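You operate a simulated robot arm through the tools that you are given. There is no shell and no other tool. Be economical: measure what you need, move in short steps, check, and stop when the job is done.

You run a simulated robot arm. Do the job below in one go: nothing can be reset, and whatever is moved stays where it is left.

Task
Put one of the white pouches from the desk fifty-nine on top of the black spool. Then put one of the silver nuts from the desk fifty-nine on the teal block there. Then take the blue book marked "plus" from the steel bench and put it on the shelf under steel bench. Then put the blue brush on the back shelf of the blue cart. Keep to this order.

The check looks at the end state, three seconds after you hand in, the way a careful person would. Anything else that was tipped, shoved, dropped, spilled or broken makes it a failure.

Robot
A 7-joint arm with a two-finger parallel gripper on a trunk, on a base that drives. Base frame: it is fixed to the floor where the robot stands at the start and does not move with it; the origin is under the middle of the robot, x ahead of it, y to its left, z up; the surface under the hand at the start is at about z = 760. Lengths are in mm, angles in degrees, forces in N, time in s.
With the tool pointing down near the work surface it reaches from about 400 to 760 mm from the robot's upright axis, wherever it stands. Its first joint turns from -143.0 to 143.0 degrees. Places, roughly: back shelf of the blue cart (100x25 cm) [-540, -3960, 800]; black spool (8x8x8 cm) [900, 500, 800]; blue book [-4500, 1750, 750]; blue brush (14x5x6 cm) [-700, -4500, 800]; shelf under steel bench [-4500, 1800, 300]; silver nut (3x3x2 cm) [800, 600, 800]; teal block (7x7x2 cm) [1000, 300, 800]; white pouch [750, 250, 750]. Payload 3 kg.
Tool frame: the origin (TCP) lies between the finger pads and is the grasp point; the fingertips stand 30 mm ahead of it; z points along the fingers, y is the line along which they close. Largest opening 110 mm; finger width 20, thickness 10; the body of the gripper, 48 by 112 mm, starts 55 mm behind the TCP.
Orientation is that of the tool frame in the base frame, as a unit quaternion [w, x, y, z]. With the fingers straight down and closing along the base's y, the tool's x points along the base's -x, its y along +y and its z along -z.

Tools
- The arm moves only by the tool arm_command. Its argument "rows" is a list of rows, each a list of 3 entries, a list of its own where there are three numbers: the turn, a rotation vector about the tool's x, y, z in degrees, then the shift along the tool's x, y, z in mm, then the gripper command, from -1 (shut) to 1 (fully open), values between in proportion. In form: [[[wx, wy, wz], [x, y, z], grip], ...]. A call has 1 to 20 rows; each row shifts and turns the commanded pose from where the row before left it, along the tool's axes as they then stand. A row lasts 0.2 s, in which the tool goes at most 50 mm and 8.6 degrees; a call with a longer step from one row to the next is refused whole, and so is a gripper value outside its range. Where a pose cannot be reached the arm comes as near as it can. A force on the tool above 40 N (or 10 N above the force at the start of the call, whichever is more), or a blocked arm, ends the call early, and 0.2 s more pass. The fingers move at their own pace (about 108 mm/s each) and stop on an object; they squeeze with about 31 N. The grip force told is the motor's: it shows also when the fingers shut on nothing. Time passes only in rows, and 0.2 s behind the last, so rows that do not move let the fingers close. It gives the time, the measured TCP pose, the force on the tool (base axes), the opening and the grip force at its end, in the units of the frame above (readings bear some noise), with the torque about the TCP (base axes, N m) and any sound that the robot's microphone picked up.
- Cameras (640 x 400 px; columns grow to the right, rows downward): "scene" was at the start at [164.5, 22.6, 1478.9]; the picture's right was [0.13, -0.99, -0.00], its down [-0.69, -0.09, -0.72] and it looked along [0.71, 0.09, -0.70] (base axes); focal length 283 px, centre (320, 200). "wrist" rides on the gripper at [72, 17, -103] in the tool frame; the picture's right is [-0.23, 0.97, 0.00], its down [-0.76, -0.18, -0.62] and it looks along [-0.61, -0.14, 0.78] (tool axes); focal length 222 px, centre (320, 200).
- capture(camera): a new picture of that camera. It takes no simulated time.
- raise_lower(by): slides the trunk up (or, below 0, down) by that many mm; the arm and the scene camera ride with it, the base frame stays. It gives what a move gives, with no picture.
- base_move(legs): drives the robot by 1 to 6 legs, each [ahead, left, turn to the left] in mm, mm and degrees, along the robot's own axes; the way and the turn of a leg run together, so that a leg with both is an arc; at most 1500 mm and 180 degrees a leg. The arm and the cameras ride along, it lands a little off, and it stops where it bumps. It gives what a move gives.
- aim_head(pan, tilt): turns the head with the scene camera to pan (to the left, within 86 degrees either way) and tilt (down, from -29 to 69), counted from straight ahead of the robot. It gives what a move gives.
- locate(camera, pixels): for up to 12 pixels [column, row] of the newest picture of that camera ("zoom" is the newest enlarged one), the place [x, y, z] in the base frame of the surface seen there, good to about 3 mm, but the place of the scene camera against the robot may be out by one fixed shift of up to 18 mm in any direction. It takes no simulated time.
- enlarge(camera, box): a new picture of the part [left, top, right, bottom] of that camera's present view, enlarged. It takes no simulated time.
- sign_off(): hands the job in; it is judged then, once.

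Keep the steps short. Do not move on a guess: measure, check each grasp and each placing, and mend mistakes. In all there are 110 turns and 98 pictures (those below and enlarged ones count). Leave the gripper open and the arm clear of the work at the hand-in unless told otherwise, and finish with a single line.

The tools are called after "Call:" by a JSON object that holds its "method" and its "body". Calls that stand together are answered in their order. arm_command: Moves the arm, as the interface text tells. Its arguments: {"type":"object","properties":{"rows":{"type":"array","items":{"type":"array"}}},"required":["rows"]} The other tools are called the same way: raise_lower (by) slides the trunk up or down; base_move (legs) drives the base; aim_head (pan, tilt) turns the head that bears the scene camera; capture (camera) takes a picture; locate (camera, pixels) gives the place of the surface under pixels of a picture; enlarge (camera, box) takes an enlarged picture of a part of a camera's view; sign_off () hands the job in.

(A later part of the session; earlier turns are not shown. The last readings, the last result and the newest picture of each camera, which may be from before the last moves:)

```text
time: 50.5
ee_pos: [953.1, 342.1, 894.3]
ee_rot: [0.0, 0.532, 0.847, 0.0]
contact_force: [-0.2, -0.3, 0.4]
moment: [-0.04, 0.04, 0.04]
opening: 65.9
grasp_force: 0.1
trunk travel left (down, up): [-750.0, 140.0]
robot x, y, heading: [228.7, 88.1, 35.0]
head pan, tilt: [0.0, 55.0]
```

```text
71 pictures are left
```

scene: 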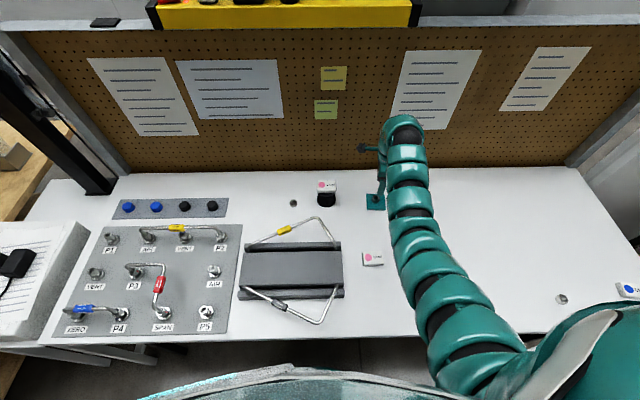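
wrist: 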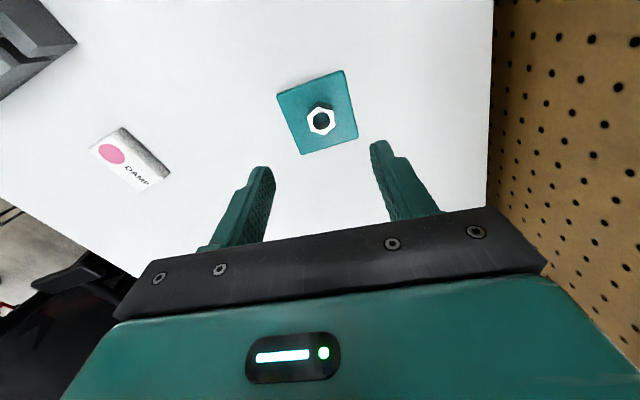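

Both desk jobs are right: pouch on spool, nut on block. Now rise, pull the hand in over the desk, and back away to the start point.

Call:
{"method": "arm_command", "body": {"rows": [[[0, 0, 0], [0, 0, -45], 1], [[0, 0, 0], [-7, -44, 0], 1], [[0, 0, 0], [-7, -44, 0], 1], [[0, 0, 0], [-7, -44, 0], 1], [[0, 0, 0], [-7, -44, 0], 1], [[0, 0, 0], [-7, -44, 0], 1], [[0, 0, 0], [-7, -44, 0], 1]]}}

Call:
{"method": "base_move", "body": {"legs": [[-270, 0, 0]]}}

Call:
{"method": "aim_head", "body": {"pan": 85, "tilt": 25}}

Call:
{"method": "capture", "body": {"camera": "scene"}}

```text
time: 52.1
ee_pos: [744.6, 185.1, 936.0]
ee_rot: [-0.001, 0.532, 0.847, 0.0]
contact_force: [-0.3, 0.2, -1.0]
moment: [-0.02, 0.03, -0.01]
opening: 109.7
grasp_force: 0.0
out of reach, approached as far as the arm can: row 5
trunk travel left (down, up): [-750.0, 140.0]
robot x, y, heading: [229.6, 87.4, 34.7]
head pan, tilt: [0.0, 55.0]
```

```text
time: 54.0
ee_pos: [524.7, 30.4, 935.3]
ee_rot: [0.0, 0.534, 0.845, 0.0]
contact_force: [0.2, -0.7, 0.1]
moment: [-0.04, -0.04, -0.03]
opening: 109.8
grasp_force: 0.1
trunk travel left (down, up): [-750.0, 140.0]
robot x, y, heading: [8.5, -66.4, 34.3]
head pan, tilt: [0.0, 55.0]
```

```text
time: 55.6
ee_pos: [524.8, 31.5, 935.5]
ee_rot: [0.0, 0.534, 0.845, 0.0]
contact_force: [-0.2, 0.1, 0.1]
moment: [0.0, -0.02, -0.01]
opening: 109.9
grasp_force: 0.1
trunk travel left (down, up): [-750.0, 140.0]
robot x, y, heading: [8.8, -64.0, 34.3]
head pan, tilt: [85.0, 25.0]
```

```text
70 pictures are left
```

scene: 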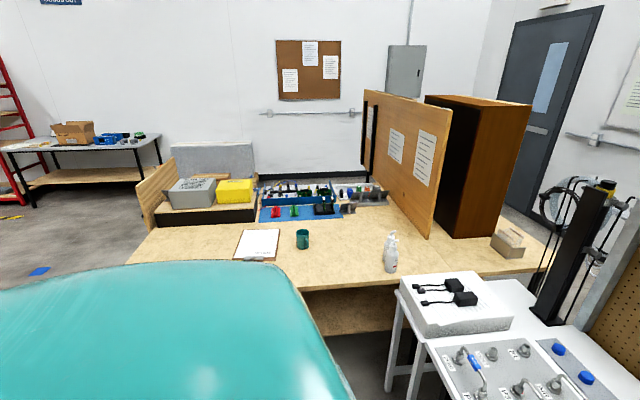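

I see the steel bench at upper left (80,145). Check distances of the nearby bench and floor path.

Call:
{"method": "locate", "body": {"camera": "scene", "pixels": [[80, 150], [10, 148], [160, 140], [90, 180], [38, 270], [130, 258], [300, 280], [150, 200], [60, 230], [300, 285], [240, 145], [430, 235]]}}

Call:
{"method": "base_move", "body": {"legs": [[0, 0, 60]]}}

Call:
{"method": "aim_head", "body": {"pan": 60, "tilt": 30}}

Call:
{"method": "capture", "body": {"camera": "scene"}}

```text
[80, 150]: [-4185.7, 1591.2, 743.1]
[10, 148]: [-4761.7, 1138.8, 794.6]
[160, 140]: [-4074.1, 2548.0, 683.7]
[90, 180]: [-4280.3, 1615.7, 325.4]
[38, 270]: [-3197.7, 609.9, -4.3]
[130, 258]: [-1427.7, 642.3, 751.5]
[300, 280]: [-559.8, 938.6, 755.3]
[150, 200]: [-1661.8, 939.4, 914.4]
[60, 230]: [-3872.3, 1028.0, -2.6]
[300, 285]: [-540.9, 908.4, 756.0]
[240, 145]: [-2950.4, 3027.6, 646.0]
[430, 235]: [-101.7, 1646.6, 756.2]
```

```text
time: 58.7
ee_pos: [177.5, 432.1, 937.0]
ee_rot: [0.0, 0.034, 0.999, 0.0]
contact_force: [-1.0, 0.4, 0.0]
moment: [0.0, -0.01, -0.04]
opening: 110.1
grasp_force: 0.0
trunk travel left (down, up): [-750.0, 140.0]
robot x, y, heading: [7.1, -63.4, 95.0]
head pan, tilt: [85.0, 25.0]
```

```text
time: 59.6
ee_pos: [178.2, 433.1, 936.6]
ee_rot: [-0.001, 0.034, 0.999, 0.0]
contact_force: [1.0, 0.0, 0.5]
moment: [0.0, -0.01, 0.04]
opening: 110.1
grasp_force: 0.0
trunk travel left (down, up): [-750.0, 140.0]
robot x, y, heading: [8.9, -59.8, 95.1]
head pan, tilt: [60.0, 30.0]
```

```text
69 pictures are left
```

scene: 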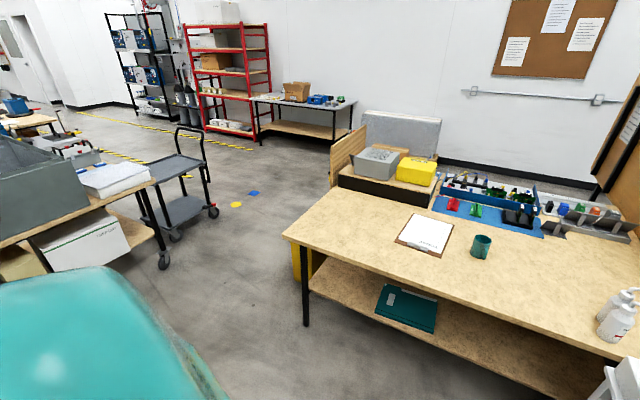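

Call:
{"method": "locate", "body": {"camera": "scene", "pixels": [[305, 325], [285, 240], [164, 265], [212, 215], [125, 250], [200, 165], [172, 232], [240, 290], [295, 275], [237, 205], [253, 193], [155, 180]]}}

Call:
{"method": "locate", "body": {"camera": "scene", "pixels": [[258, 142], [335, 137], [252, 98], [356, 101], [20, 240], [120, 190], [335, 160], [262, 120], [330, 125], [180, 310]]}}

```text
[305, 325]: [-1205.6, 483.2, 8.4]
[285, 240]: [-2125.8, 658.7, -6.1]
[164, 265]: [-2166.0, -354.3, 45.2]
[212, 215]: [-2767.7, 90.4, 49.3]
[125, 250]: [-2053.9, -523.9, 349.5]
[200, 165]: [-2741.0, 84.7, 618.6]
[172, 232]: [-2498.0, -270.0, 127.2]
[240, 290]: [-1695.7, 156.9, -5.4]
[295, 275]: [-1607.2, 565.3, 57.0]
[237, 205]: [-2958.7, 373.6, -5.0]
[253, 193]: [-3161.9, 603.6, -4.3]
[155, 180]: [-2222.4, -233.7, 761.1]
```

```text
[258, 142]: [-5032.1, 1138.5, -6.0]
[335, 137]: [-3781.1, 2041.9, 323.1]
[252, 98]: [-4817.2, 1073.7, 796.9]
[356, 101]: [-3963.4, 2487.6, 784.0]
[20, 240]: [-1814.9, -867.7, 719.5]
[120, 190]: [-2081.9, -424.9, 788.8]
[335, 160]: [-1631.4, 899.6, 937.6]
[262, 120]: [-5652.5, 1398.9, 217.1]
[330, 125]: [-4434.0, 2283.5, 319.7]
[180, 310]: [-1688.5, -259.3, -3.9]
```

The path is clear between the wood bench (leg at (-1206,483)) and the cart (-2166,-354)…(-2768,90). I turn and drive in stages along the middle.

Call:
{"method": "base_move", "body": {"legs": [[0, 0, 79.5], [1265, 0, 0], [0, 0, -9], [1084, 0, 0], [0, 0, -11]]}}

Call:
{"method": "aim_head", "body": {"pan": 0, "tilt": 25}}

Call:
{"method": "capture", "body": {"camera": "scene"}}

```text
time: 75.8
ee_pos: [-2575.9, 854.0, 936.4]
ee_rot: [0.0, -0.429, 0.903, 0.0]
contact_force: [0.9, 0.3, -0.5]
moment: [0.01, 0.03, 0.01]
opening: 110.0
grasp_force: 0.0
trunk travel left (down, up): [-750.0, 140.0]
robot x, y, heading: [-2264.4, 426.0, 149.9]
head pan, tilt: [60.0, 30.0]
```

```text
time: 77.1
ee_pos: [-2576.8, 854.1, 935.6]
ee_rot: [0.0, -0.429, 0.903, 0.0]
contact_force: [-0.6, 0.4, 0.8]
moment: [-0.01, -0.03, 0.02]
opening: 110.0
grasp_force: 0.0
trunk travel left (down, up): [-750.0, 140.0]
robot x, y, heading: [-2268.4, 426.9, 149.7]
head pan, tilt: [0.0, 25.0]
```

```text
68 pictures are left
```

scene: 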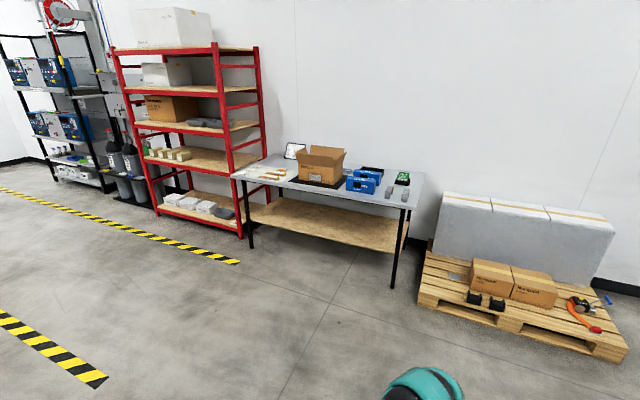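

Floor is clear. Drive to about 640 mm in front of the bench edge and face it.

Call:
{"method": "base_move", "body": {"legs": [[0, 0, 11], [870, 0, 0], [867, 0, 0], [0, 0, -32.7]]}}

Call:
{"method": "aim_head", "body": {"pan": 0, "tilt": 40}}

Call:
{"method": "capture", "body": {"camera": "scene"}}

```text
time: 88.3
ee_pos: [-4025.8, 1541.5, 935.5]
ee_rot: [-0.001, -0.235, 0.972, 0.0]
contact_force: [0.7, -0.4, -0.3]
moment: [0.01, 0.0, 0.02]
opening: 109.8
grasp_force: 0.1
trunk travel left (down, up): [-750.0, 140.0]
robot x, y, heading: [-3915.3, 1026.2, 126.0]
head pan, tilt: [0.0, 25.0]
```

```text
time: 89.1
ee_pos: [-4025.4, 1542.5, 935.9]
ee_rot: [0.0, -0.235, 0.972, -0.001]
contact_force: [0.0, -0.6, 0.3]
moment: [0.0, -0.02, -0.03]
opening: 110.3
grasp_force: 0.1
trunk travel left (down, up): [-750.0, 140.0]
robot x, y, heading: [-3912.6, 1027.1, 126.4]
head pan, tilt: [0.0, 40.0]
```

```text
67 pictures are left
```

scene: 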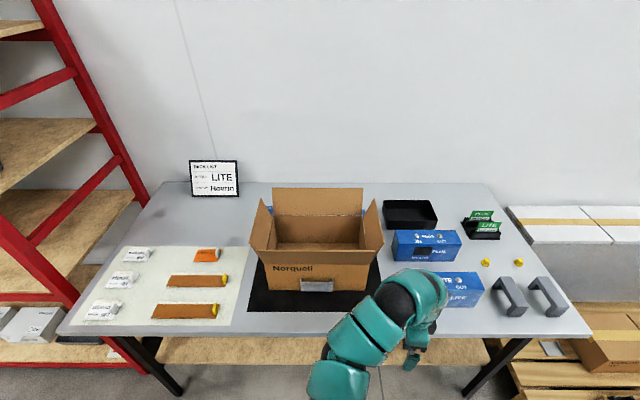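

Call:
{"method": "enlarge", "body": {"camera": "scene", "box": [370, 190, 580, 322]}}

Call:
{"method": "enlarge", "body": {"camera": "scene", "box": [70, 150, 270, 340]}}

Call:
{"method": "locate", "body": {"camera": "scene", "pixels": [[425, 237], [455, 282], [483, 220], [410, 212], [205, 255], [190, 281], [185, 312], [318, 230], [300, 338], [200, 330], [300, 352], [480, 352]]}}

```text
3.03 times, centred on (475, 256) of scene
```

zoom: 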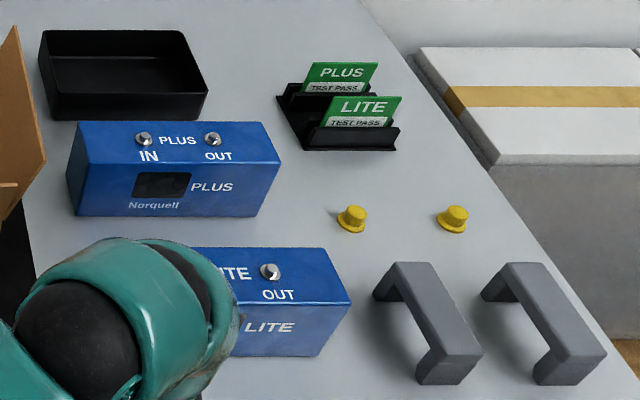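

```text
2.11 times, centred on (170, 245) of scene
```

zoom: 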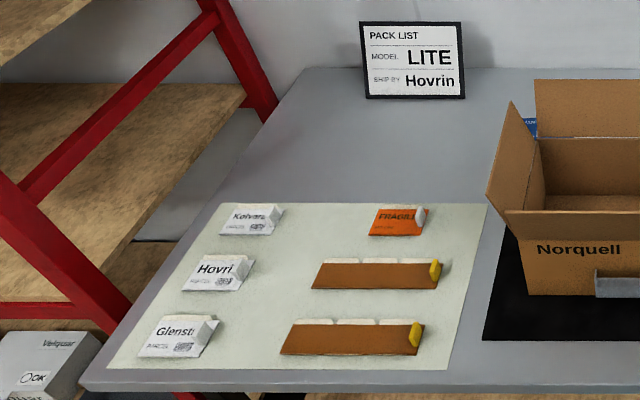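

```text
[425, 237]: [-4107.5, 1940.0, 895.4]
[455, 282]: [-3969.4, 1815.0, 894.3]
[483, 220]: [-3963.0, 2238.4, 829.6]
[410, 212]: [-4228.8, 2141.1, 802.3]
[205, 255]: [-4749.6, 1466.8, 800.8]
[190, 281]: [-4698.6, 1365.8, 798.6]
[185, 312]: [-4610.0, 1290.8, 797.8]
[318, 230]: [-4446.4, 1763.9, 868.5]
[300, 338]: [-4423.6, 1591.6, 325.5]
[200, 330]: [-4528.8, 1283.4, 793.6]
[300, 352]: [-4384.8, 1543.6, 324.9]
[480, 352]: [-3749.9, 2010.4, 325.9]
```

A blue thing peeks out behind the carton at (270,210). Enlarge it, and raise the trunk to see better.

Call:
{"method": "raise_lower", "body": {"by": 140}}

Call:
{"method": "enlarge", "body": {"camera": "scene", "box": [230, 170, 430, 300]}}

Call:
{"method": "capture", "body": {"camera": "wrist"}}

```text
time: 90.8
ee_pos: [-4024.7, 1542.9, 1075.6]
ee_rot: [0.0, -0.235, 0.972, 0.0]
contact_force: [0.9, 1.0, 0.1]
moment: [-0.04, -0.01, 0.03]
opening: 110.3
grasp_force: 0.0
trunk travel left (down, up): [-890.0, 0.0]
robot x, y, heading: [-3909.2, 1026.5, 126.1]
head pan, tilt: [0.0, 40.0]
```

```text
3.08 times, centred on (330, 235) of scene
```

zoom: 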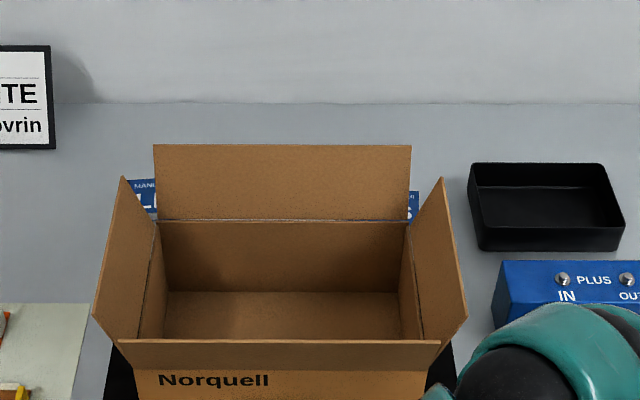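

```text
63 pictures are left
```

wrist: 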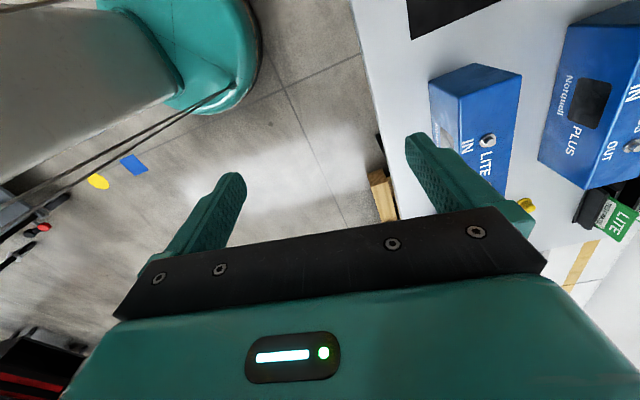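

Two blue manuals lie behind the carton: left "LI…" and right "…S". Locate them.

Call:
{"method": "locate", "body": {"camera": "zoom", "pixels": [[414, 205], [146, 190], [130, 185], [282, 150], [280, 345], [155, 220], [440, 185], [125, 185], [470, 100], [100, 290], [437, 345], [545, 205]]}}

Call:
{"method": "enlarge", "body": {"camera": "scene", "box": [340, 210, 400, 248]}}

```text
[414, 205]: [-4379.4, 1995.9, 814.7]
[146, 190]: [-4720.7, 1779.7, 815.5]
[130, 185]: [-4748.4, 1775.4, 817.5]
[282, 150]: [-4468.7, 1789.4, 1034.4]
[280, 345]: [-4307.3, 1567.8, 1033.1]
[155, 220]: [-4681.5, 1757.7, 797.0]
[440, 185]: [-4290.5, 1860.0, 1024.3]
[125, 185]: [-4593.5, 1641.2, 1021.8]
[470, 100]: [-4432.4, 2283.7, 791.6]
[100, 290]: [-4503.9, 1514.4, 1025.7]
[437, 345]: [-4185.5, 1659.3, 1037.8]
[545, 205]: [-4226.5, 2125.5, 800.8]
```

```text
10.53 times, centred on (370, 229) of scene
```

zoom: 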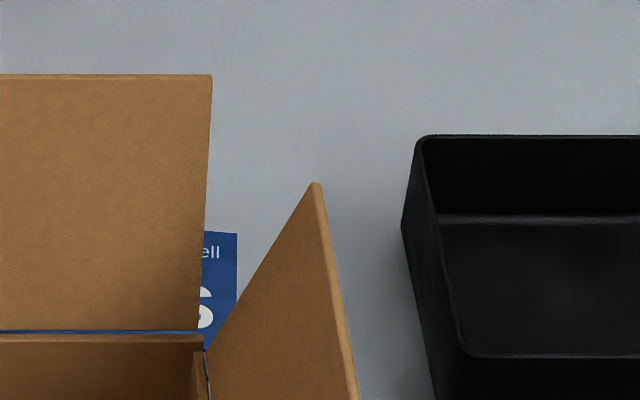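

The PLUS book lies behind the carton at about (-4380,1996). I need a view from above: shift right (clear of the carton) and forward with the hand high, then use the wrist camera. First move the base right 380, ahead 150.

Call:
{"method": "base_move", "body": {"legs": [[0, -380, 2], [150, 0, 0]]}}

Call:
{"method": "aim_head", "body": {"pan": 20, "tilt": 45}}

Call:
{"method": "capture", "body": {"camera": "scene"}}

```text
time: 94.1
ee_pos: [-3841.0, 1884.8, 1074.9]
ee_rot: [0.0, -0.257, 0.967, -0.001]
contact_force: [-0.4, 0.2, 0.4]
moment: [-0.01, 0.0, -0.01]
opening: 110.1
grasp_force: 0.2
trunk travel left (down, up): [-890.0, 0.0]
robot x, y, heading: [-3712.1, 1375.3, 128.9]
head pan, tilt: [0.0, 40.0]
```

```text
time: 95.0
ee_pos: [-3840.0, 1882.7, 1076.9]
ee_rot: [0.0, -0.256, 0.967, -0.001]
contact_force: [0.1, -0.1, -0.2]
moment: [-0.01, -0.01, 0.01]
opening: 109.8
grasp_force: 0.0
trunk travel left (down, up): [-890.0, 0.0]
robot x, y, heading: [-3709.5, 1375.5, 129.0]
head pan, tilt: [20.0, 45.0]
```

```text
61 pictures are left
```

scene: 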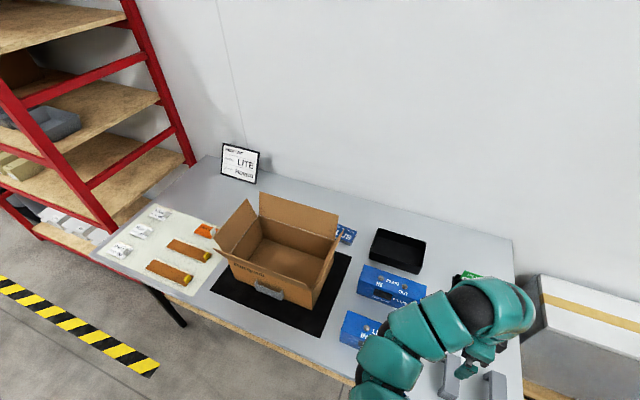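

Call:
{"method": "enlarge", "body": {"camera": "scene", "box": [310, 205, 390, 255]}}

Call:
{"method": "locate", "body": {"camera": "zoom", "pixels": [[280, 165], [370, 185], [290, 305], [345, 240], [330, 215], [255, 290]]}}

```text
8.00 times, centred on (350, 230) of scene
```

zoom: 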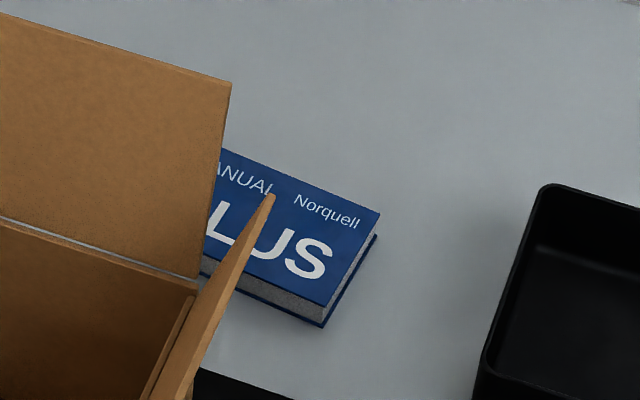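

```text
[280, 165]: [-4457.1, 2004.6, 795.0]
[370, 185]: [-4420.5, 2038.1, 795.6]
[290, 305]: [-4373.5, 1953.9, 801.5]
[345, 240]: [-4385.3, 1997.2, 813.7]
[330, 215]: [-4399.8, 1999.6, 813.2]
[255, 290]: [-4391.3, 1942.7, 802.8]
```

Call:
{"method": "locate", "body": {"camera": "zoom", "pixels": [[376, 215], [323, 302], [224, 153], [210, 255], [322, 322], [350, 262], [375, 238]]}}

```text
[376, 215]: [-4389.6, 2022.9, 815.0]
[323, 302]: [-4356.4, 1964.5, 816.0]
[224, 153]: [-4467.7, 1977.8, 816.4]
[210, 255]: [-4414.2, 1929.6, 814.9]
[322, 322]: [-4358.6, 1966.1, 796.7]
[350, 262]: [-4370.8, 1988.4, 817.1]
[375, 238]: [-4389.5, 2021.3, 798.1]
```

The book is about 67 mm deep (front to back), 22 thick — graspable from above, and the hand yaw already matches its edge. Measure the carton's back flap for clearance.

Call:
{"method": "locate", "body": {"camera": "zoom", "pixels": [[226, 90], [150, 65], [215, 180], [190, 275], [268, 200], [240, 260], [100, 245], [600, 40], [560, 190]]}}

Call:
{"method": "capture", "body": {"camera": "wrist"}}

```text
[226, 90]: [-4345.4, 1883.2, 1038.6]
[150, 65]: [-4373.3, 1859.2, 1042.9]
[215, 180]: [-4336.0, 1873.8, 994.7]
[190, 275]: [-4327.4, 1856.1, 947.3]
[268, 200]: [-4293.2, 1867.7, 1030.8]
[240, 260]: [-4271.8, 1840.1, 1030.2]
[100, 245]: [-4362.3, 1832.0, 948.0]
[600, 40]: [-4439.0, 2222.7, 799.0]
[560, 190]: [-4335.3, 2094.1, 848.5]
```

```text
59 pictures are left
```

wrist: 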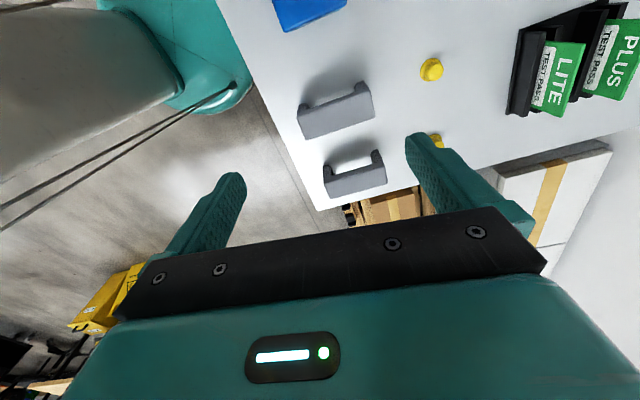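

Flap corner is at n≈4165, z≈1039; the book centre at n≈4270 — enough room for the hand. Drive ahead 165 and left 40.

Call:
{"method": "base_move", "body": {"legs": [[150, 40, -1]]}}

Call:
{"method": "aim_head", "body": {"pan": 10, "tilt": 50}}

Call:
{"method": "capture", "body": {"camera": "scene"}}

```text
time: 96.4
ee_pos: [-3956.1, 1978.1, 1074.8]
ee_rot: [0.0, -0.248, 0.969, -0.001]
contact_force: [-0.6, -1.0, 0.3]
moment: [0.02, 0.01, -0.03]
opening: 109.8
grasp_force: 0.0
trunk travel left (down, up): [-890.0, 0.0]
robot x, y, heading: [-3832.7, 1468.2, 127.7]
head pan, tilt: [20.0, 45.0]
```

```text
time: 97.1
ee_pos: [-3955.0, 1976.8, 1076.4]
ee_rot: [-0.001, -0.247, 0.969, 0.0]
contact_force: [-0.4, 0.0, -0.8]
moment: [-0.02, 0.01, 0.05]
opening: 109.9
grasp_force: 0.0
trunk travel left (down, up): [-890.0, 0.0]
robot x, y, heading: [-3827.9, 1470.0, 127.7]
head pan, tilt: [10.0, 50.0]
```

```text
58 pictures are left
```

scene: 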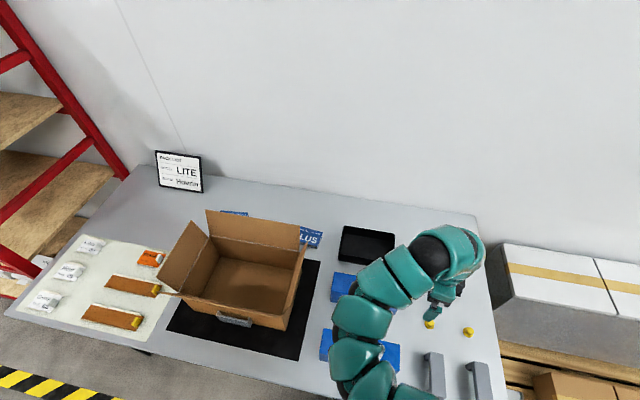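

Now move the hand: first deeper (tool y), then left (tool x) to above the book's right end at z≈1070.

Call:
{"method": "arm_command", "body": {"rows": [[[0, 0, 0], [0, 44, 0], 1], [[0, 0, 0], [0, 44, 0], 1], [[0, 0, 0], [0, 44, 0], 1], [[0, 0, 0], [0, 44, 0], 1], [[0, 0, 0], [0, 44, 0], 1], [[0, 0, 0], [45, 0, 0], 1], [[0, 0, 0], [45, 0, 0], 1], [[0, 0, 0], [45, 0, 0], 1], [[0, 0, 0], [45, 0, 0], 1], [[0, 0, 0], [45, 0, 0], 1], [[0, 0, 0], [45, 0, 0], 1], [[0, 0, 0], [45, 0, 0], 1], [[0, 0, 0], [40, 0, 0], 1], [[0, 0, 0], [0, 0, 0], 1]]}}

Call:
{"method": "capture", "body": {"camera": "wrist"}}

Call:
{"method": "capture", "body": {"camera": "scene"}}

```text
time: 100.1
ee_pos: [-4353.8, 1997.9, 1079.6]
ee_rot: [0.0, -0.247, 0.969, -0.001]
contact_force: [-0.5, 0.7, 0.6]
moment: [-0.03, 0.01, 0.01]
opening: 109.9
grasp_force: 0.0
out of reach, approached as far as the arm can: row 13
trunk travel left (down, up): [-890.0, 0.0]
robot x, y, heading: [-3833.1, 1466.5, 127.5]
head pan, tilt: [10.0, 50.0]
```

```text
57 pictures are left
```

wrist: 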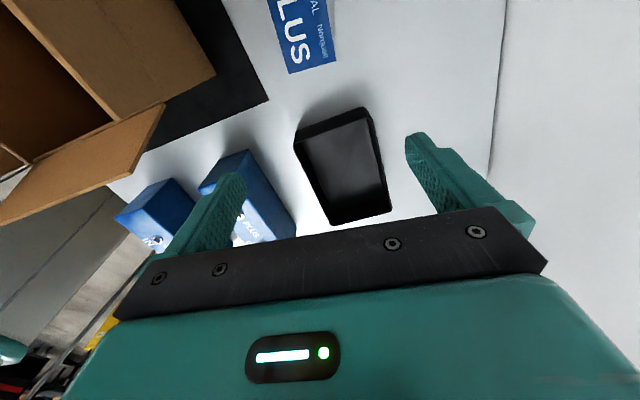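

```text
56 pictures are left
```

scene: 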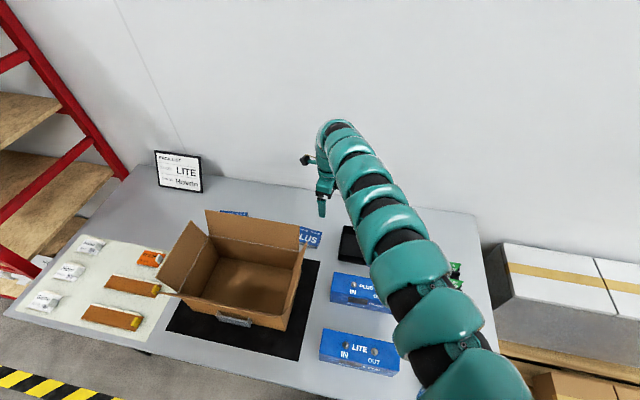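

The arm comes in from the right, clear of the carton. Measure the book with the wrist camera.

Call:
{"method": "locate", "body": {"camera": "wrist", "pixels": [[288, 72], [335, 59], [268, 5], [325, 5], [300, 35], [400, 80], [313, 64]]}}

```text
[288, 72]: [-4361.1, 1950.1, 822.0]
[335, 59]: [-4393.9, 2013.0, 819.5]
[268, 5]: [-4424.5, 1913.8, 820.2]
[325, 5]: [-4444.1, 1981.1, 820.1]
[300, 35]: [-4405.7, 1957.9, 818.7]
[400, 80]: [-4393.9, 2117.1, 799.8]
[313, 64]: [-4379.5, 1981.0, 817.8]
```

Book right edge mid at (-4379,1981), top z 820, table z≈798. The target is near the reach limit, so I shift the base left 60 and ahead 20 first.

Call:
{"method": "base_move", "body": {"legs": [[20, 60, 0]]}}

Call:
{"method": "capture", "body": {"camera": "wrist"}}

```text
time: 101.1
ee_pos: [-4417.1, 1978.0, 1079.9]
ee_rot: [0.001, -0.248, 0.969, 0.0]
contact_force: [-0.8, -0.5, -0.3]
moment: [0.03, -0.02, -0.01]
opening: 110.0
grasp_force: 0.1
trunk travel left (down, up): [-890.0, 0.0]
robot x, y, heading: [-3890.4, 1448.4, 128.0]
head pan, tilt: [10.0, 50.0]
```

```text
55 pictures are left
```

wrist: 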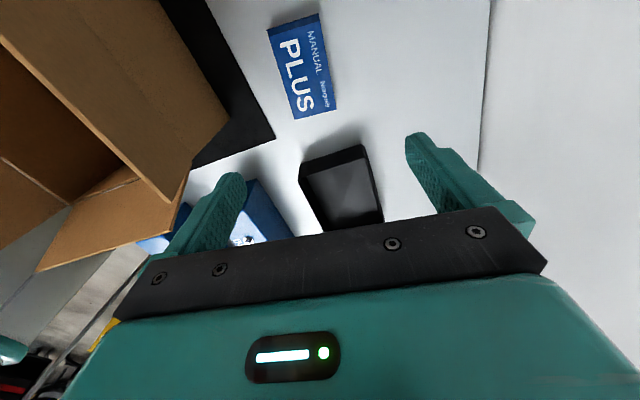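

Now the full PLUS cover is visible. Measure its corners.

Call:
{"method": "locate", "body": {"camera": "wrist", "pixels": [[295, 118], [337, 108], [269, 32], [318, 15], [303, 70], [220, 70], [165, 195]]}}

Call:
{"method": "enlarge", "body": {"camera": "wrist", "box": [240, 0, 368, 130]}}

```text
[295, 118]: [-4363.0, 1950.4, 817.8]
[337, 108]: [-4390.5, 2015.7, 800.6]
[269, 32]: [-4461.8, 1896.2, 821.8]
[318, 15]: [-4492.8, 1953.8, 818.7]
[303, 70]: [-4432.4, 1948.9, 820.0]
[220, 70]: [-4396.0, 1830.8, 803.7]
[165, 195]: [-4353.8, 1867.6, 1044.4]
```

```text
3.08 times, centred on (304, 65) of wrist
```

zoom: 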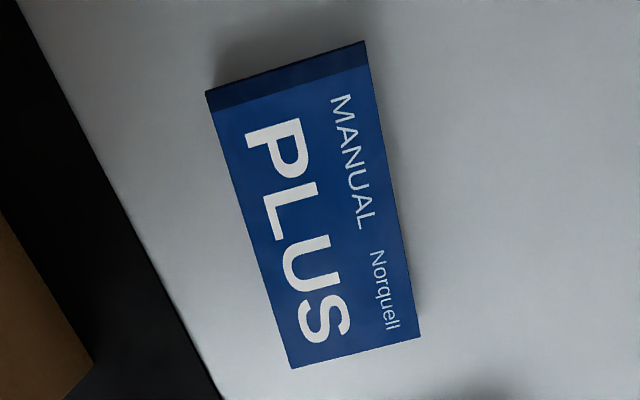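

Book is 113×70, centre (-4427,1954), yaw matches. Shift to it and descend to z≈890 with opening about 95, then check.

Call:
{"method": "arm_command", "body": {"rows": [[[0, 0, 0], [17, -17, 0], 0.75], [[0, 0, 0], [0, 0, 40], 0.75], [[0, 0, 0], [0, 0, 40], 0.75], [[0, 0, 0], [0, 0, 40], 0.75], [[0, 0, 0], [0, 0, 40], 0.75], [[0, 0, 0], [0, 0, 30], 0.75], [[0, 0, 0], [0, 0, 0], 0.75]]}}

Call:
{"method": "capture", "body": {"camera": "wrist"}}

Call:
{"method": "capture", "body": {"camera": "scene"}}

```text
time: 102.7
ee_pos: [-4392.5, 1939.0, 951.1]
ee_rot: [-0.001, -0.249, 0.969, 0.0]
contact_force: [0.7, -0.2, -0.2]
moment: [-0.01, 0.0, -0.03]
opening: 96.3
grasp_force: 0.1
out of reach, approached as far as the arm can: row 3, 4, 5, 6
trunk travel left (down, up): [-890.0, 0.0]
robot x, y, heading: [-3893.0, 1447.5, 127.8]
head pan, tilt: [10.0, 50.0]
```

```text
53 pictures are left
```

wrist: 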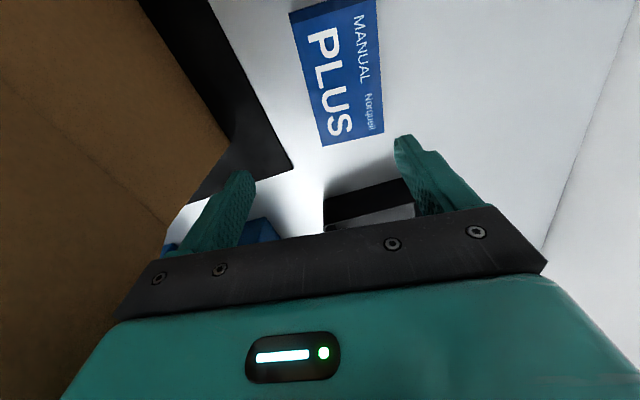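

```text
52 pictures are left
```

scene: 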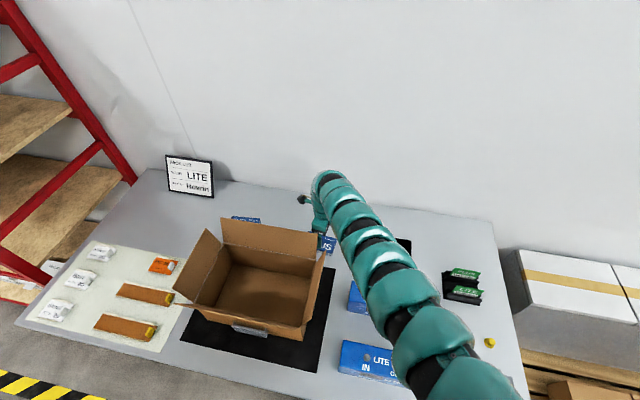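

The trunk is now too high for reaching down at this distance. I'll measure the arm's links relative to the carton flap, before lowering the trunk.

Call:
{"method": "locate", "body": {"camera": "scene", "pixels": [[322, 175], [340, 200], [335, 225], [352, 240], [345, 262], [360, 290], [375, 255], [400, 300], [305, 200], [322, 258], [330, 185]]}}

```text
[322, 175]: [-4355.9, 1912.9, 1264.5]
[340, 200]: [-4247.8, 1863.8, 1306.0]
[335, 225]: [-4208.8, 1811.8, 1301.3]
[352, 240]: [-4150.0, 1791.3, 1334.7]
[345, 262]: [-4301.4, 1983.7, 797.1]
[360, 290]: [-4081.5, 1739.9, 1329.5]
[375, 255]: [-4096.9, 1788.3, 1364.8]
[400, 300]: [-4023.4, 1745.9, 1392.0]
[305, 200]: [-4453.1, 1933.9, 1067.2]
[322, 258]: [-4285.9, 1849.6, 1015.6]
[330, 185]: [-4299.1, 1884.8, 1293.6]
```

The arm lies above z≈1180 there, so lowering about 120 clears the flap (1044). First rise back over the book, then trunk down 120.

Call:
{"method": "arm_command", "body": {"rows": [[[0, 0, 0], [0, 0, -45], 0.75], [[0, 0, 0], [0, 0, -45], 0.75], [[0, 0, 0], [20, 29, 0], 0.75], [[0, 0, 0], [0, 0, 0], 0.75]]}}

Call:
{"method": "raise_lower", "body": {"by": -120}}

Call:
{"method": "capture", "body": {"camera": "wrist"}}

Call:
{"method": "capture", "body": {"camera": "scene"}}

```text
time: 103.7
ee_pos: [-4418.6, 1951.3, 1041.6]
ee_rot: [-0.001, -0.247, 0.969, -0.001]
contact_force: [0.4, 0.3, 0.2]
moment: [-0.02, 0.02, 0.0]
opening: 96.2
grasp_force: 0.1
out of reach, approached as far as the arm can: row 3
trunk travel left (down, up): [-890.0, 0.0]
robot x, y, heading: [-3894.5, 1447.7, 127.5]
head pan, tilt: [10.0, 50.0]
```

```text
time: 105.2
ee_pos: [-4420.0, 1951.9, 922.4]
ee_rot: [0.0, -0.248, 0.969, 0.0]
contact_force: [-0.3, -0.2, 0.4]
moment: [0.01, -0.03, 0.01]
opening: 96.3
grasp_force: 0.0
trunk travel left (down, up): [-770.0, 120.0]
robot x, y, heading: [-3891.5, 1443.2, 127.7]
head pan, tilt: [10.0, 50.0]
```

```text
51 pictures are left
```

wrist: 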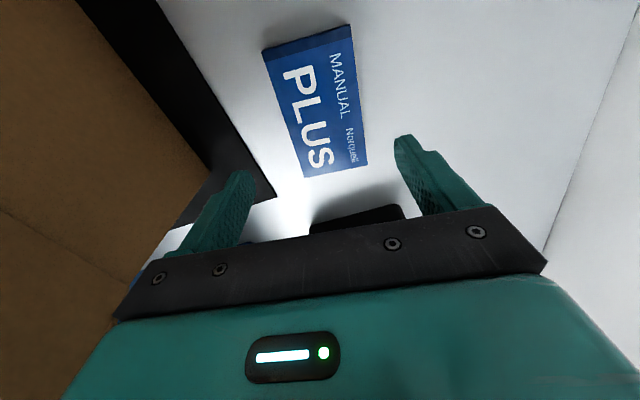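

```text
50 pictures are left
```

scene: 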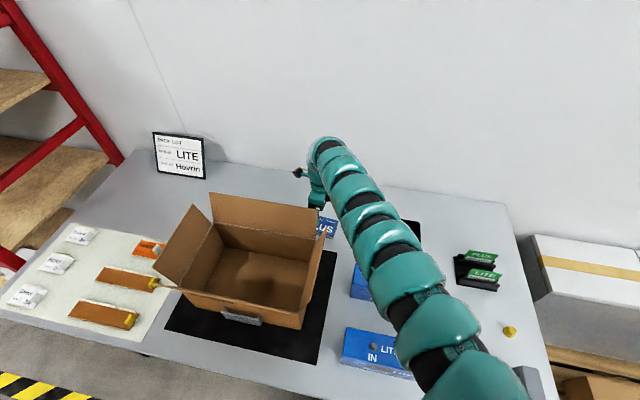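

Call:
{"method": "locate", "body": {"camera": "wrist", "pixels": [[304, 175], [365, 162], [263, 53], [350, 28], [316, 105], [270, 195]]}}

Call:
{"method": "locate", "body": {"camera": "scene", "pixels": [[325, 190], [335, 205], [345, 222], [352, 235], [322, 205], [318, 165], [321, 208], [330, 180]]}}

```text
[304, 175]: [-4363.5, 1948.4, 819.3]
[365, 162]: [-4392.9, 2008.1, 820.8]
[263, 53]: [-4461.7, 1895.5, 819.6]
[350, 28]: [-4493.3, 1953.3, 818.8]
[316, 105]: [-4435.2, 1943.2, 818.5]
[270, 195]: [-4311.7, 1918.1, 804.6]
```

```text
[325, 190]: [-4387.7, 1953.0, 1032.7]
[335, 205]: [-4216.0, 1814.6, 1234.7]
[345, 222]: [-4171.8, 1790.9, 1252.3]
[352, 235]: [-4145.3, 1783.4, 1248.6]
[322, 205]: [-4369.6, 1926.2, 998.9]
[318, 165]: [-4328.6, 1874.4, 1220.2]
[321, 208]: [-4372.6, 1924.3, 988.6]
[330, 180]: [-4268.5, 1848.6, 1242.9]
```

Book centre (-4428,1951). Shift slightly and descend 70, then check arm clearance.

Call:
{"method": "arm_command", "body": {"rows": [[[0, 0, 0], [4, 2.4, 0], 0.75], [[0, 0, 0], [0, 0, 35], 0.75], [[0, 0, 0], [0, 0, 35], 0.75], [[0, 0, 0], [0, 0, 0], 0.75]]}}

Call:
{"method": "enlarge", "body": {"camera": "scene", "box": [270, 110, 430, 260]}}

Call:
{"method": "capture", "body": {"camera": "wrist"}}

```text
time: 106.2
ee_pos: [-4411.5, 1945.8, 888.5]
ee_rot: [0.001, -0.249, 0.969, 0.0]
contact_force: [1.1, -0.5, 0.1]
moment: [0.01, 0.03, 0.0]
opening: 96.1
grasp_force: 0.0
out of reach, approached as far as the arm can: row 1, 2, 3
trunk travel left (down, up): [-770.0, 120.0]
robot x, y, heading: [-3890.8, 1450.6, 127.7]
head pan, tilt: [10.0, 50.0]
```

```text
2.67 times, centred on (350, 185) of scene
```

zoom: 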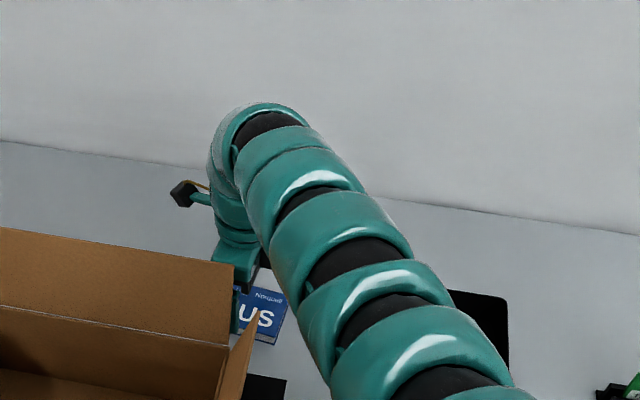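

```text
48 pictures are left
```

wrist: 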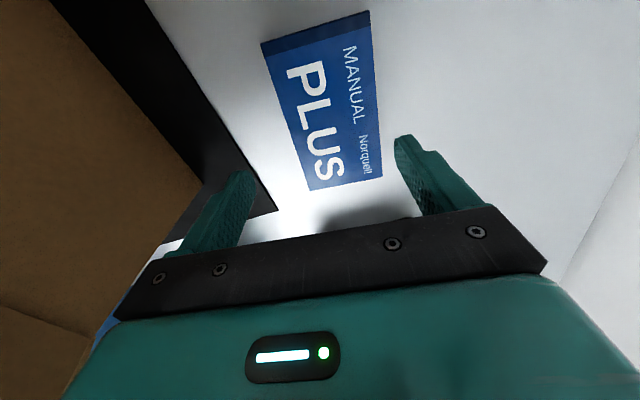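

The reach is at its limit. I shift the base left 35 and ahead 15, and lower the trunk another 30 (hand still at z≈858, fingertips above the book).

Call:
{"method": "base_move", "body": {"legs": [[15, 35, 0]]}}

Call:
{"method": "raise_lower", "body": {"by": -30}}

Call:
{"method": "capture", "body": {"camera": "wrist"}}

Call:
{"method": "capture", "body": {"camera": "scene"}}

```text
time: 107.0
ee_pos: [-4450.7, 1935.2, 886.8]
ee_rot: [0.001, -0.249, 0.969, -0.001]
contact_force: [-0.2, -1.7, -0.1]
moment: [0.01, -0.03, -0.02]
opening: 96.4
grasp_force: 0.2
trunk travel left (down, up): [-770.0, 120.0]
robot x, y, heading: [-3929.0, 1434.8, 127.9]
head pan, tilt: [10.0, 50.0]
```

```text
time: 107.8
ee_pos: [-4449.4, 1935.0, 859.2]
ee_rot: [-0.001, -0.248, 0.969, -0.001]
contact_force: [-0.3, -0.8, -0.2]
moment: [-0.05, -0.02, -0.04]
opening: 96.4
grasp_force: 0.1
trunk travel left (down, up): [-740.0, 150.0]
robot x, y, heading: [-3926.6, 1438.7, 127.8]
head pan, tilt: [10.0, 50.0]
```

```text
47 pictures are left
```

wrist: 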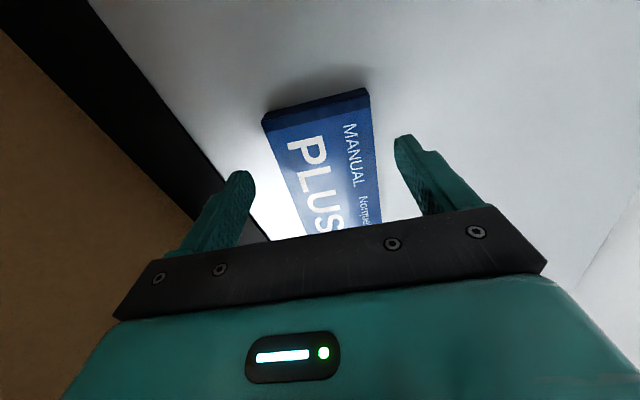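

```text
46 pictures are left
```

scene: 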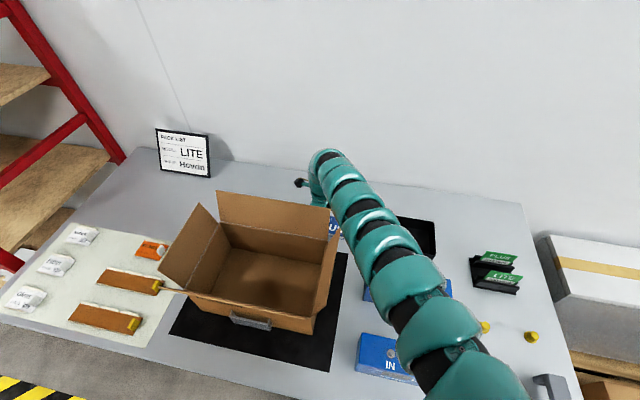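

Shift 25 mm right to the book centre, then go down to z≈834.

Call:
{"method": "arm_command", "body": {"rows": [[[0, 0, 0], [-24, 3, 0], 0.75], [[0, 0, 0], [0, 0, 13], 0.75], [[0, 0, 0], [0, 0, 12], 0.75], [[0, 0, 0], [0, 0, 0], 0.75]]}}

Call:
{"method": "capture", "body": {"camera": "wrist"}}

```text
time: 108.8
ee_pos: [-4430.8, 1948.8, 833.8]
ee_rot: [0.0, -0.249, 0.968, 0.0]
contact_force: [0.0, 0.9, 0.1]
moment: [0.01, -0.02, 0.02]
opening: 96.4
grasp_force: 0.1
trunk travel left (down, up): [-740.0, 150.0]
robot x, y, heading: [-3932.5, 1441.1, 127.8]
head pan, tilt: [10.0, 50.0]
```

```text
45 pictures are left
```

wrist: 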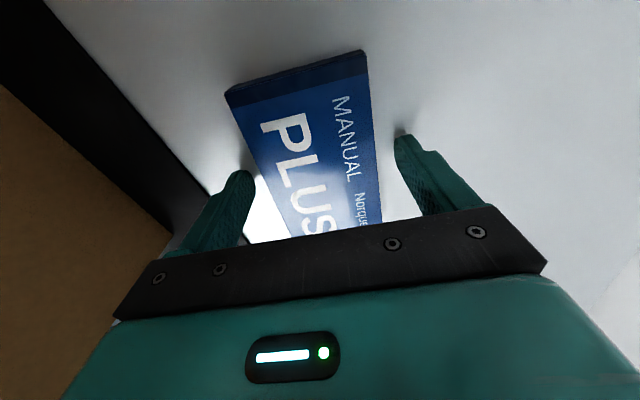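

The book stands between the fingers. Go 3 mm lower and close slowly.

Call:
{"method": "arm_command", "body": {"rows": [[[0, 0, 0], [0, 0, 2], 0.75], [[0, 0, 0], [0, 0, 0], 0.5], [[0, 0, 0], [0, 0, 0], 0.3], [[0, 0, 0], [0, 0, 0], -0.2], [[0, 0, 0], [0, 0, 0], -1], [[0, 0, 0], [0, 0, 0], -1]]}}

Call:
{"method": "arm_command", "body": {"rows": [[[0, 0, 0], [0, 0, -6], -1], [[0, 0, 0], [0, 0, -12], -1], [[0, 0, 0], [0, 0, -20], -1], [[0, 0, 0], [0, 0, 0], -1]]}}

Call:
{"method": "capture", "body": {"camera": "wrist"}}

```text
time: 110.2
ee_pos: [-4429.5, 1950.6, 832.5]
ee_rot: [-0.001, -0.249, 0.969, 0.0]
contact_force: [0.4, 0.0, 1.2]
moment: [0.01, -0.01, 0.03]
opening: 69.4
grasp_force: 30.9
trunk travel left (down, up): [-740.0, 150.0]
robot x, y, heading: [-3931.1, 1436.4, 127.7]
head pan, tilt: [10.0, 50.0]
```

```text
time: 111.2
ee_pos: [-4430.2, 1950.0, 870.1]
ee_rot: [-0.001, -0.249, 0.969, -0.002]
contact_force: [0.1, -0.8, -1.5]
moment: [-0.01, 0.01, -0.02]
opening: 69.1
grasp_force: 31.5
trunk travel left (down, up): [-740.0, 150.0]
robot x, y, heading: [-3927.5, 1435.3, 128.2]
head pan, tilt: [10.0, 50.0]
```

```text
44 pictures are left
```

wrist: 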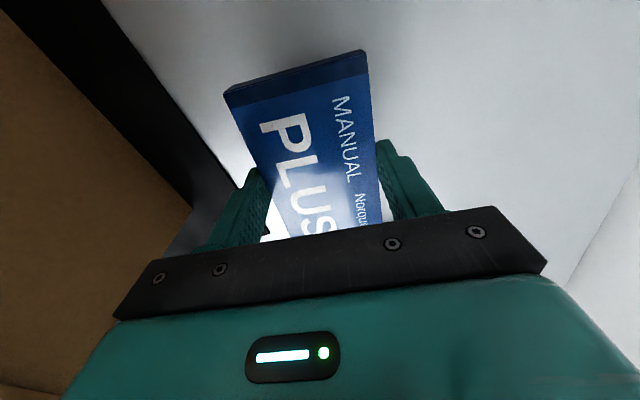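

Book held (69 mm, 31 N). Next: trunk up 140, then move right, away from the carton, and back. First check the pallet at right for base clearance.

Call:
{"method": "locate", "body": {"camera": "scene", "pixels": [[600, 385], [620, 340], [580, 370], [570, 355], [555, 385], [535, 395]]}}

Call:
{"method": "raise_lower", "body": {"by": 140}}

```text
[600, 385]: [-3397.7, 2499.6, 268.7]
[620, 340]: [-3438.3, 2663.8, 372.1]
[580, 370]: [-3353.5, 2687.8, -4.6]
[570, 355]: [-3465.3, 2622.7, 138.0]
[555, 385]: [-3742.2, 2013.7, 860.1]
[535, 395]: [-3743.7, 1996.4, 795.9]
```

```text
time: 112.9
ee_pos: [-4430.2, 1949.3, 1009.2]
ee_rot: [0.0, -0.249, 0.968, 0.0]
contact_force: [0.4, 0.1, -0.5]
moment: [-0.01, 0.01, 0.01]
opening: 69.5
grasp_force: 31.3
trunk travel left (down, up): [-880.0, 10.0]
robot x, y, heading: [-3929.7, 1436.1, 127.8]
head pan, tilt: [10.0, 50.0]
```

Pallet is far away. Move base right 210, then back 550.

Call:
{"method": "base_move", "body": {"legs": [[0, -210, 0], [-550, 0, 0]]}}

Call:
{"method": "aim_head", "body": {"pan": 15, "tilt": 45}}

Call:
{"method": "capture", "body": {"camera": "scene"}}

```text
time: 117.3
ee_pos: [-3922.3, 1645.3, 1010.8]
ee_rot: [0.0, -0.247, 0.969, 0.0]
contact_force: [-0.6, 0.4, -1.9]
moment: [0.0, 0.01, 0.0]
opening: 69.2
grasp_force: 31.2
trunk travel left (down, up): [-880.0, 10.0]
robot x, y, heading: [-3420.2, 1130.6, 127.5]
head pan, tilt: [10.0, 50.0]
```

```text
time: 117.9
ee_pos: [-3922.6, 1645.2, 1009.4]
ee_rot: [0.0, -0.246, 0.969, 0.0]
contact_force: [0.1, 0.9, -1.4]
moment: [0.01, 0.01, -0.01]
opening: 69.1
grasp_force: 30.4
trunk travel left (down, up): [-880.0, 10.0]
robot x, y, heading: [-3422.4, 1130.6, 127.5]
head pan, tilt: [15.0, 45.0]
```

```text
43 pictures are left
```

scene: 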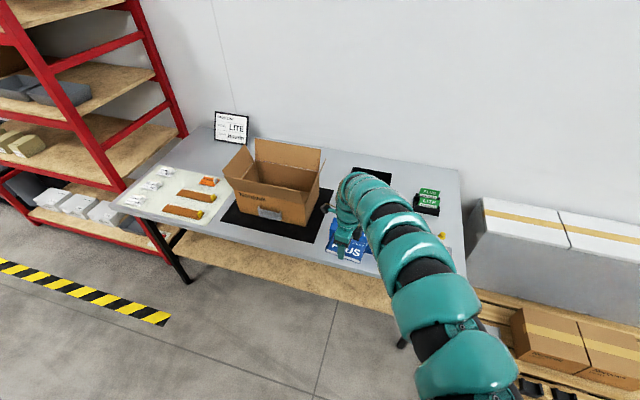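

Book carried clear. Now back off 170 more, shift left 250 to the bench middle, then lower the trunk 560 to work at shelf height, and look.

Call:
{"method": "base_move", "body": {"legs": [[-170, 0, 0], [0, 250, 0]]}}

Call:
{"method": "raise_lower", "body": {"by": -560}}

Call:
{"method": "aim_head", "body": {"pan": 8, "tilt": 20}}

Call:
{"method": "capture", "body": {"camera": "scene"}}

```text
time: 120.8
ee_pos: [-4015.5, 1360.7, 1010.1]
ee_rot: [0.0, -0.242, 0.97, 0.0]
contact_force: [0.1, -0.3, -0.8]
moment: [0.01, 0.0, 0.0]
opening: 69.6
grasp_force: 30.8
trunk travel left (down, up): [-880.0, 10.0]
robot x, y, heading: [-3519.2, 842.6, 127.1]
head pan, tilt: [15.0, 45.0]
```

```text
refused: -560 is not a number from -400 to 400
```

```text
time: 121.7
ee_pos: [-4016.0, 1361.5, 1009.8]
ee_rot: [0.0, -0.242, 0.97, -0.001]
contact_force: [0.5, 0.2, -1.2]
moment: [-0.03, -0.03, 0.0]
opening: 69.4
grasp_force: 30.5
trunk travel left (down, up): [-880.0, 10.0]
robot x, y, heading: [-3522.0, 841.6, 127.2]
head pan, tilt: [8.0, 20.0]
```

```text
42 pictures are left
```

scene: 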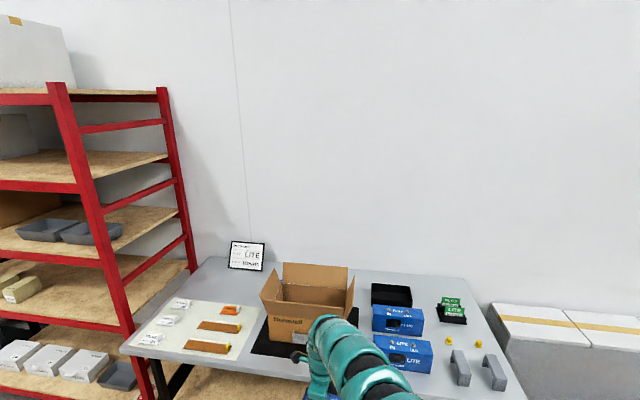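

Call:
{"method": "raise_lower", "body": {"by": -400}}

Call:
{"method": "raise_lower", "body": {"by": -150}}

Call:
{"method": "capture", "body": {"camera": "scene"}}

```text
time: 125.6
ee_pos: [-4014.2, 1361.2, 609.2]
ee_rot: [0.0, -0.241, 0.97, -0.001]
contact_force: [-0.2, 0.3, -1.2]
moment: [-0.01, 0.04, -0.01]
opening: 69.4
grasp_force: 30.8
trunk travel left (down, up): [-480.0, 410.0]
robot x, y, heading: [-3520.3, 840.4, 127.0]
head pan, tilt: [8.0, 20.0]
```

```text
time: 127.3
ee_pos: [-4014.5, 1361.5, 459.0]
ee_rot: [0.0, -0.242, 0.97, 0.0]
contact_force: [-0.1, 0.4, -1.5]
moment: [-0.01, -0.03, -0.02]
opening: 69.5
grasp_force: 31.2
trunk travel left (down, up): [-330.0, 560.0]
robot x, y, heading: [-3523.0, 840.4, 126.7]
head pan, tilt: [8.0, 20.0]
```

```text
41 pictures are left
```

scene: 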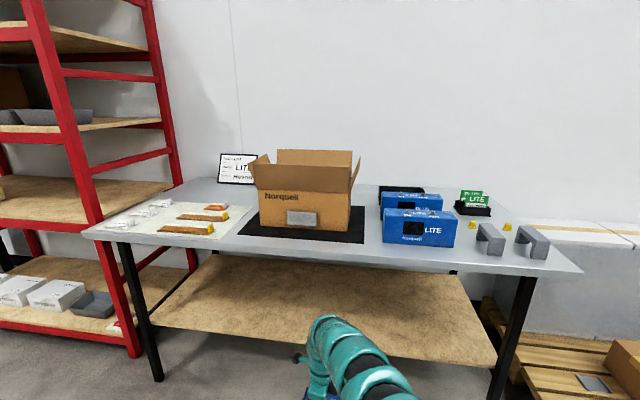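

Good view of the shelf. Measure shelf edges, bench underside and the arm.

Call:
{"method": "locate", "body": {"camera": "scene", "pixels": [[250, 335], [420, 358], [300, 290], [400, 290], [240, 262], [300, 242], [300, 248], [300, 252], [400, 262], [325, 322], [345, 330], [380, 360]]}}

Call:
{"method": "enlarge", "body": {"camera": "scene", "box": [220, 230, 420, 380]}}

```text
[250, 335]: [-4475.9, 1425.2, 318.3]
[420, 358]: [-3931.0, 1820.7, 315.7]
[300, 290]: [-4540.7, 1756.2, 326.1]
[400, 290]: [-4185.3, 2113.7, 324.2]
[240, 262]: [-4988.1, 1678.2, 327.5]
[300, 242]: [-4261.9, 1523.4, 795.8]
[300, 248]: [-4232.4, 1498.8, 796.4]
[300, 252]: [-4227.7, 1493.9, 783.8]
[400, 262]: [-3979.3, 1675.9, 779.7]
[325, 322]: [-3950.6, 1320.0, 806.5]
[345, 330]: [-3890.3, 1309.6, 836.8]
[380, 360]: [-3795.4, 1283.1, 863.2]
```

```text
2.67 times, centred on (320, 305) of scene
```

zoom: 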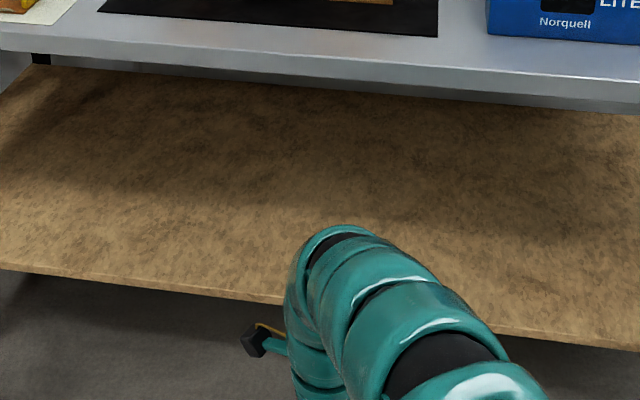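

The arm bends about 350 above the TCP — tight under the bench top (~770). I'll flatten the arm: hand up 150 relative to the trunk, then trunk down 200, and measure again.

Call:
{"method": "arm_command", "body": {"rows": [[[0, 0, 0], [0, 0, -40], -1], [[0, 0, 0], [0, 0, -40], -1], [[0, 0, 0], [0, 0, -40], -1], [[0, 0, 0], [0, 0, -40], -1]]}}

Call:
{"method": "raise_lower", "body": {"by": -200}}

Call:
{"method": "aim_head", "body": {"pan": 8, "tilt": 15}}

Call:
{"method": "capture", "body": {"camera": "scene"}}

```text
time: 128.3
ee_pos: [-4012.7, 1365.0, 619.7]
ee_rot: [0.0, -0.239, 0.971, 0.001]
contact_force: [2.2, 1.6, -1.6]
moment: [-0.17, 0.16, -0.02]
opening: 69.3
grasp_force: 30.8
trunk travel left (down, up): [-330.0, 560.0]
robot x, y, heading: [-3519.0, 838.6, 126.7]
head pan, tilt: [8.0, 20.0]
```

```text
time: 130.5
ee_pos: [-4016.6, 1361.4, 418.2]
ee_rot: [-0.001, -0.241, 0.97, 0.0]
contact_force: [0.0, 0.3, -1.8]
moment: [0.01, 0.01, 0.0]
opening: 69.0
grasp_force: 30.7
trunk travel left (down, up): [-130.0, 760.0]
robot x, y, heading: [-3521.0, 843.0, 127.0]
head pan, tilt: [8.0, 20.0]
```

```text
time: 131.1
ee_pos: [-4016.7, 1363.1, 417.9]
ee_rot: [-0.001, -0.242, 0.97, 0.0]
contact_force: [0.2, -0.3, -1.5]
moment: [0.0, 0.03, -0.01]
opening: 69.5
grasp_force: 31.5
trunk travel left (down, up): [-130.0, 760.0]
robot x, y, heading: [-3514.6, 843.6, 126.9]
head pan, tilt: [8.0, 15.0]
```

```text
39 pictures are left
```

scene: 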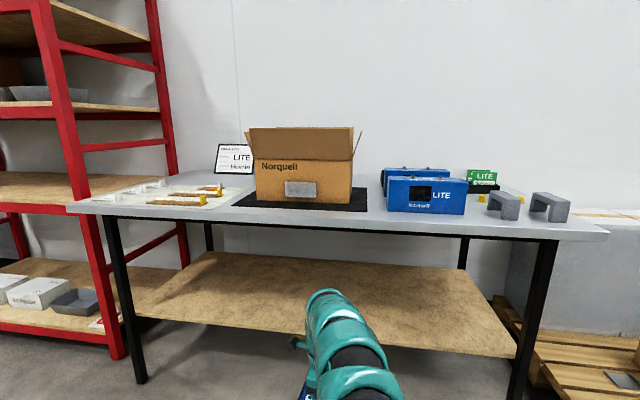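

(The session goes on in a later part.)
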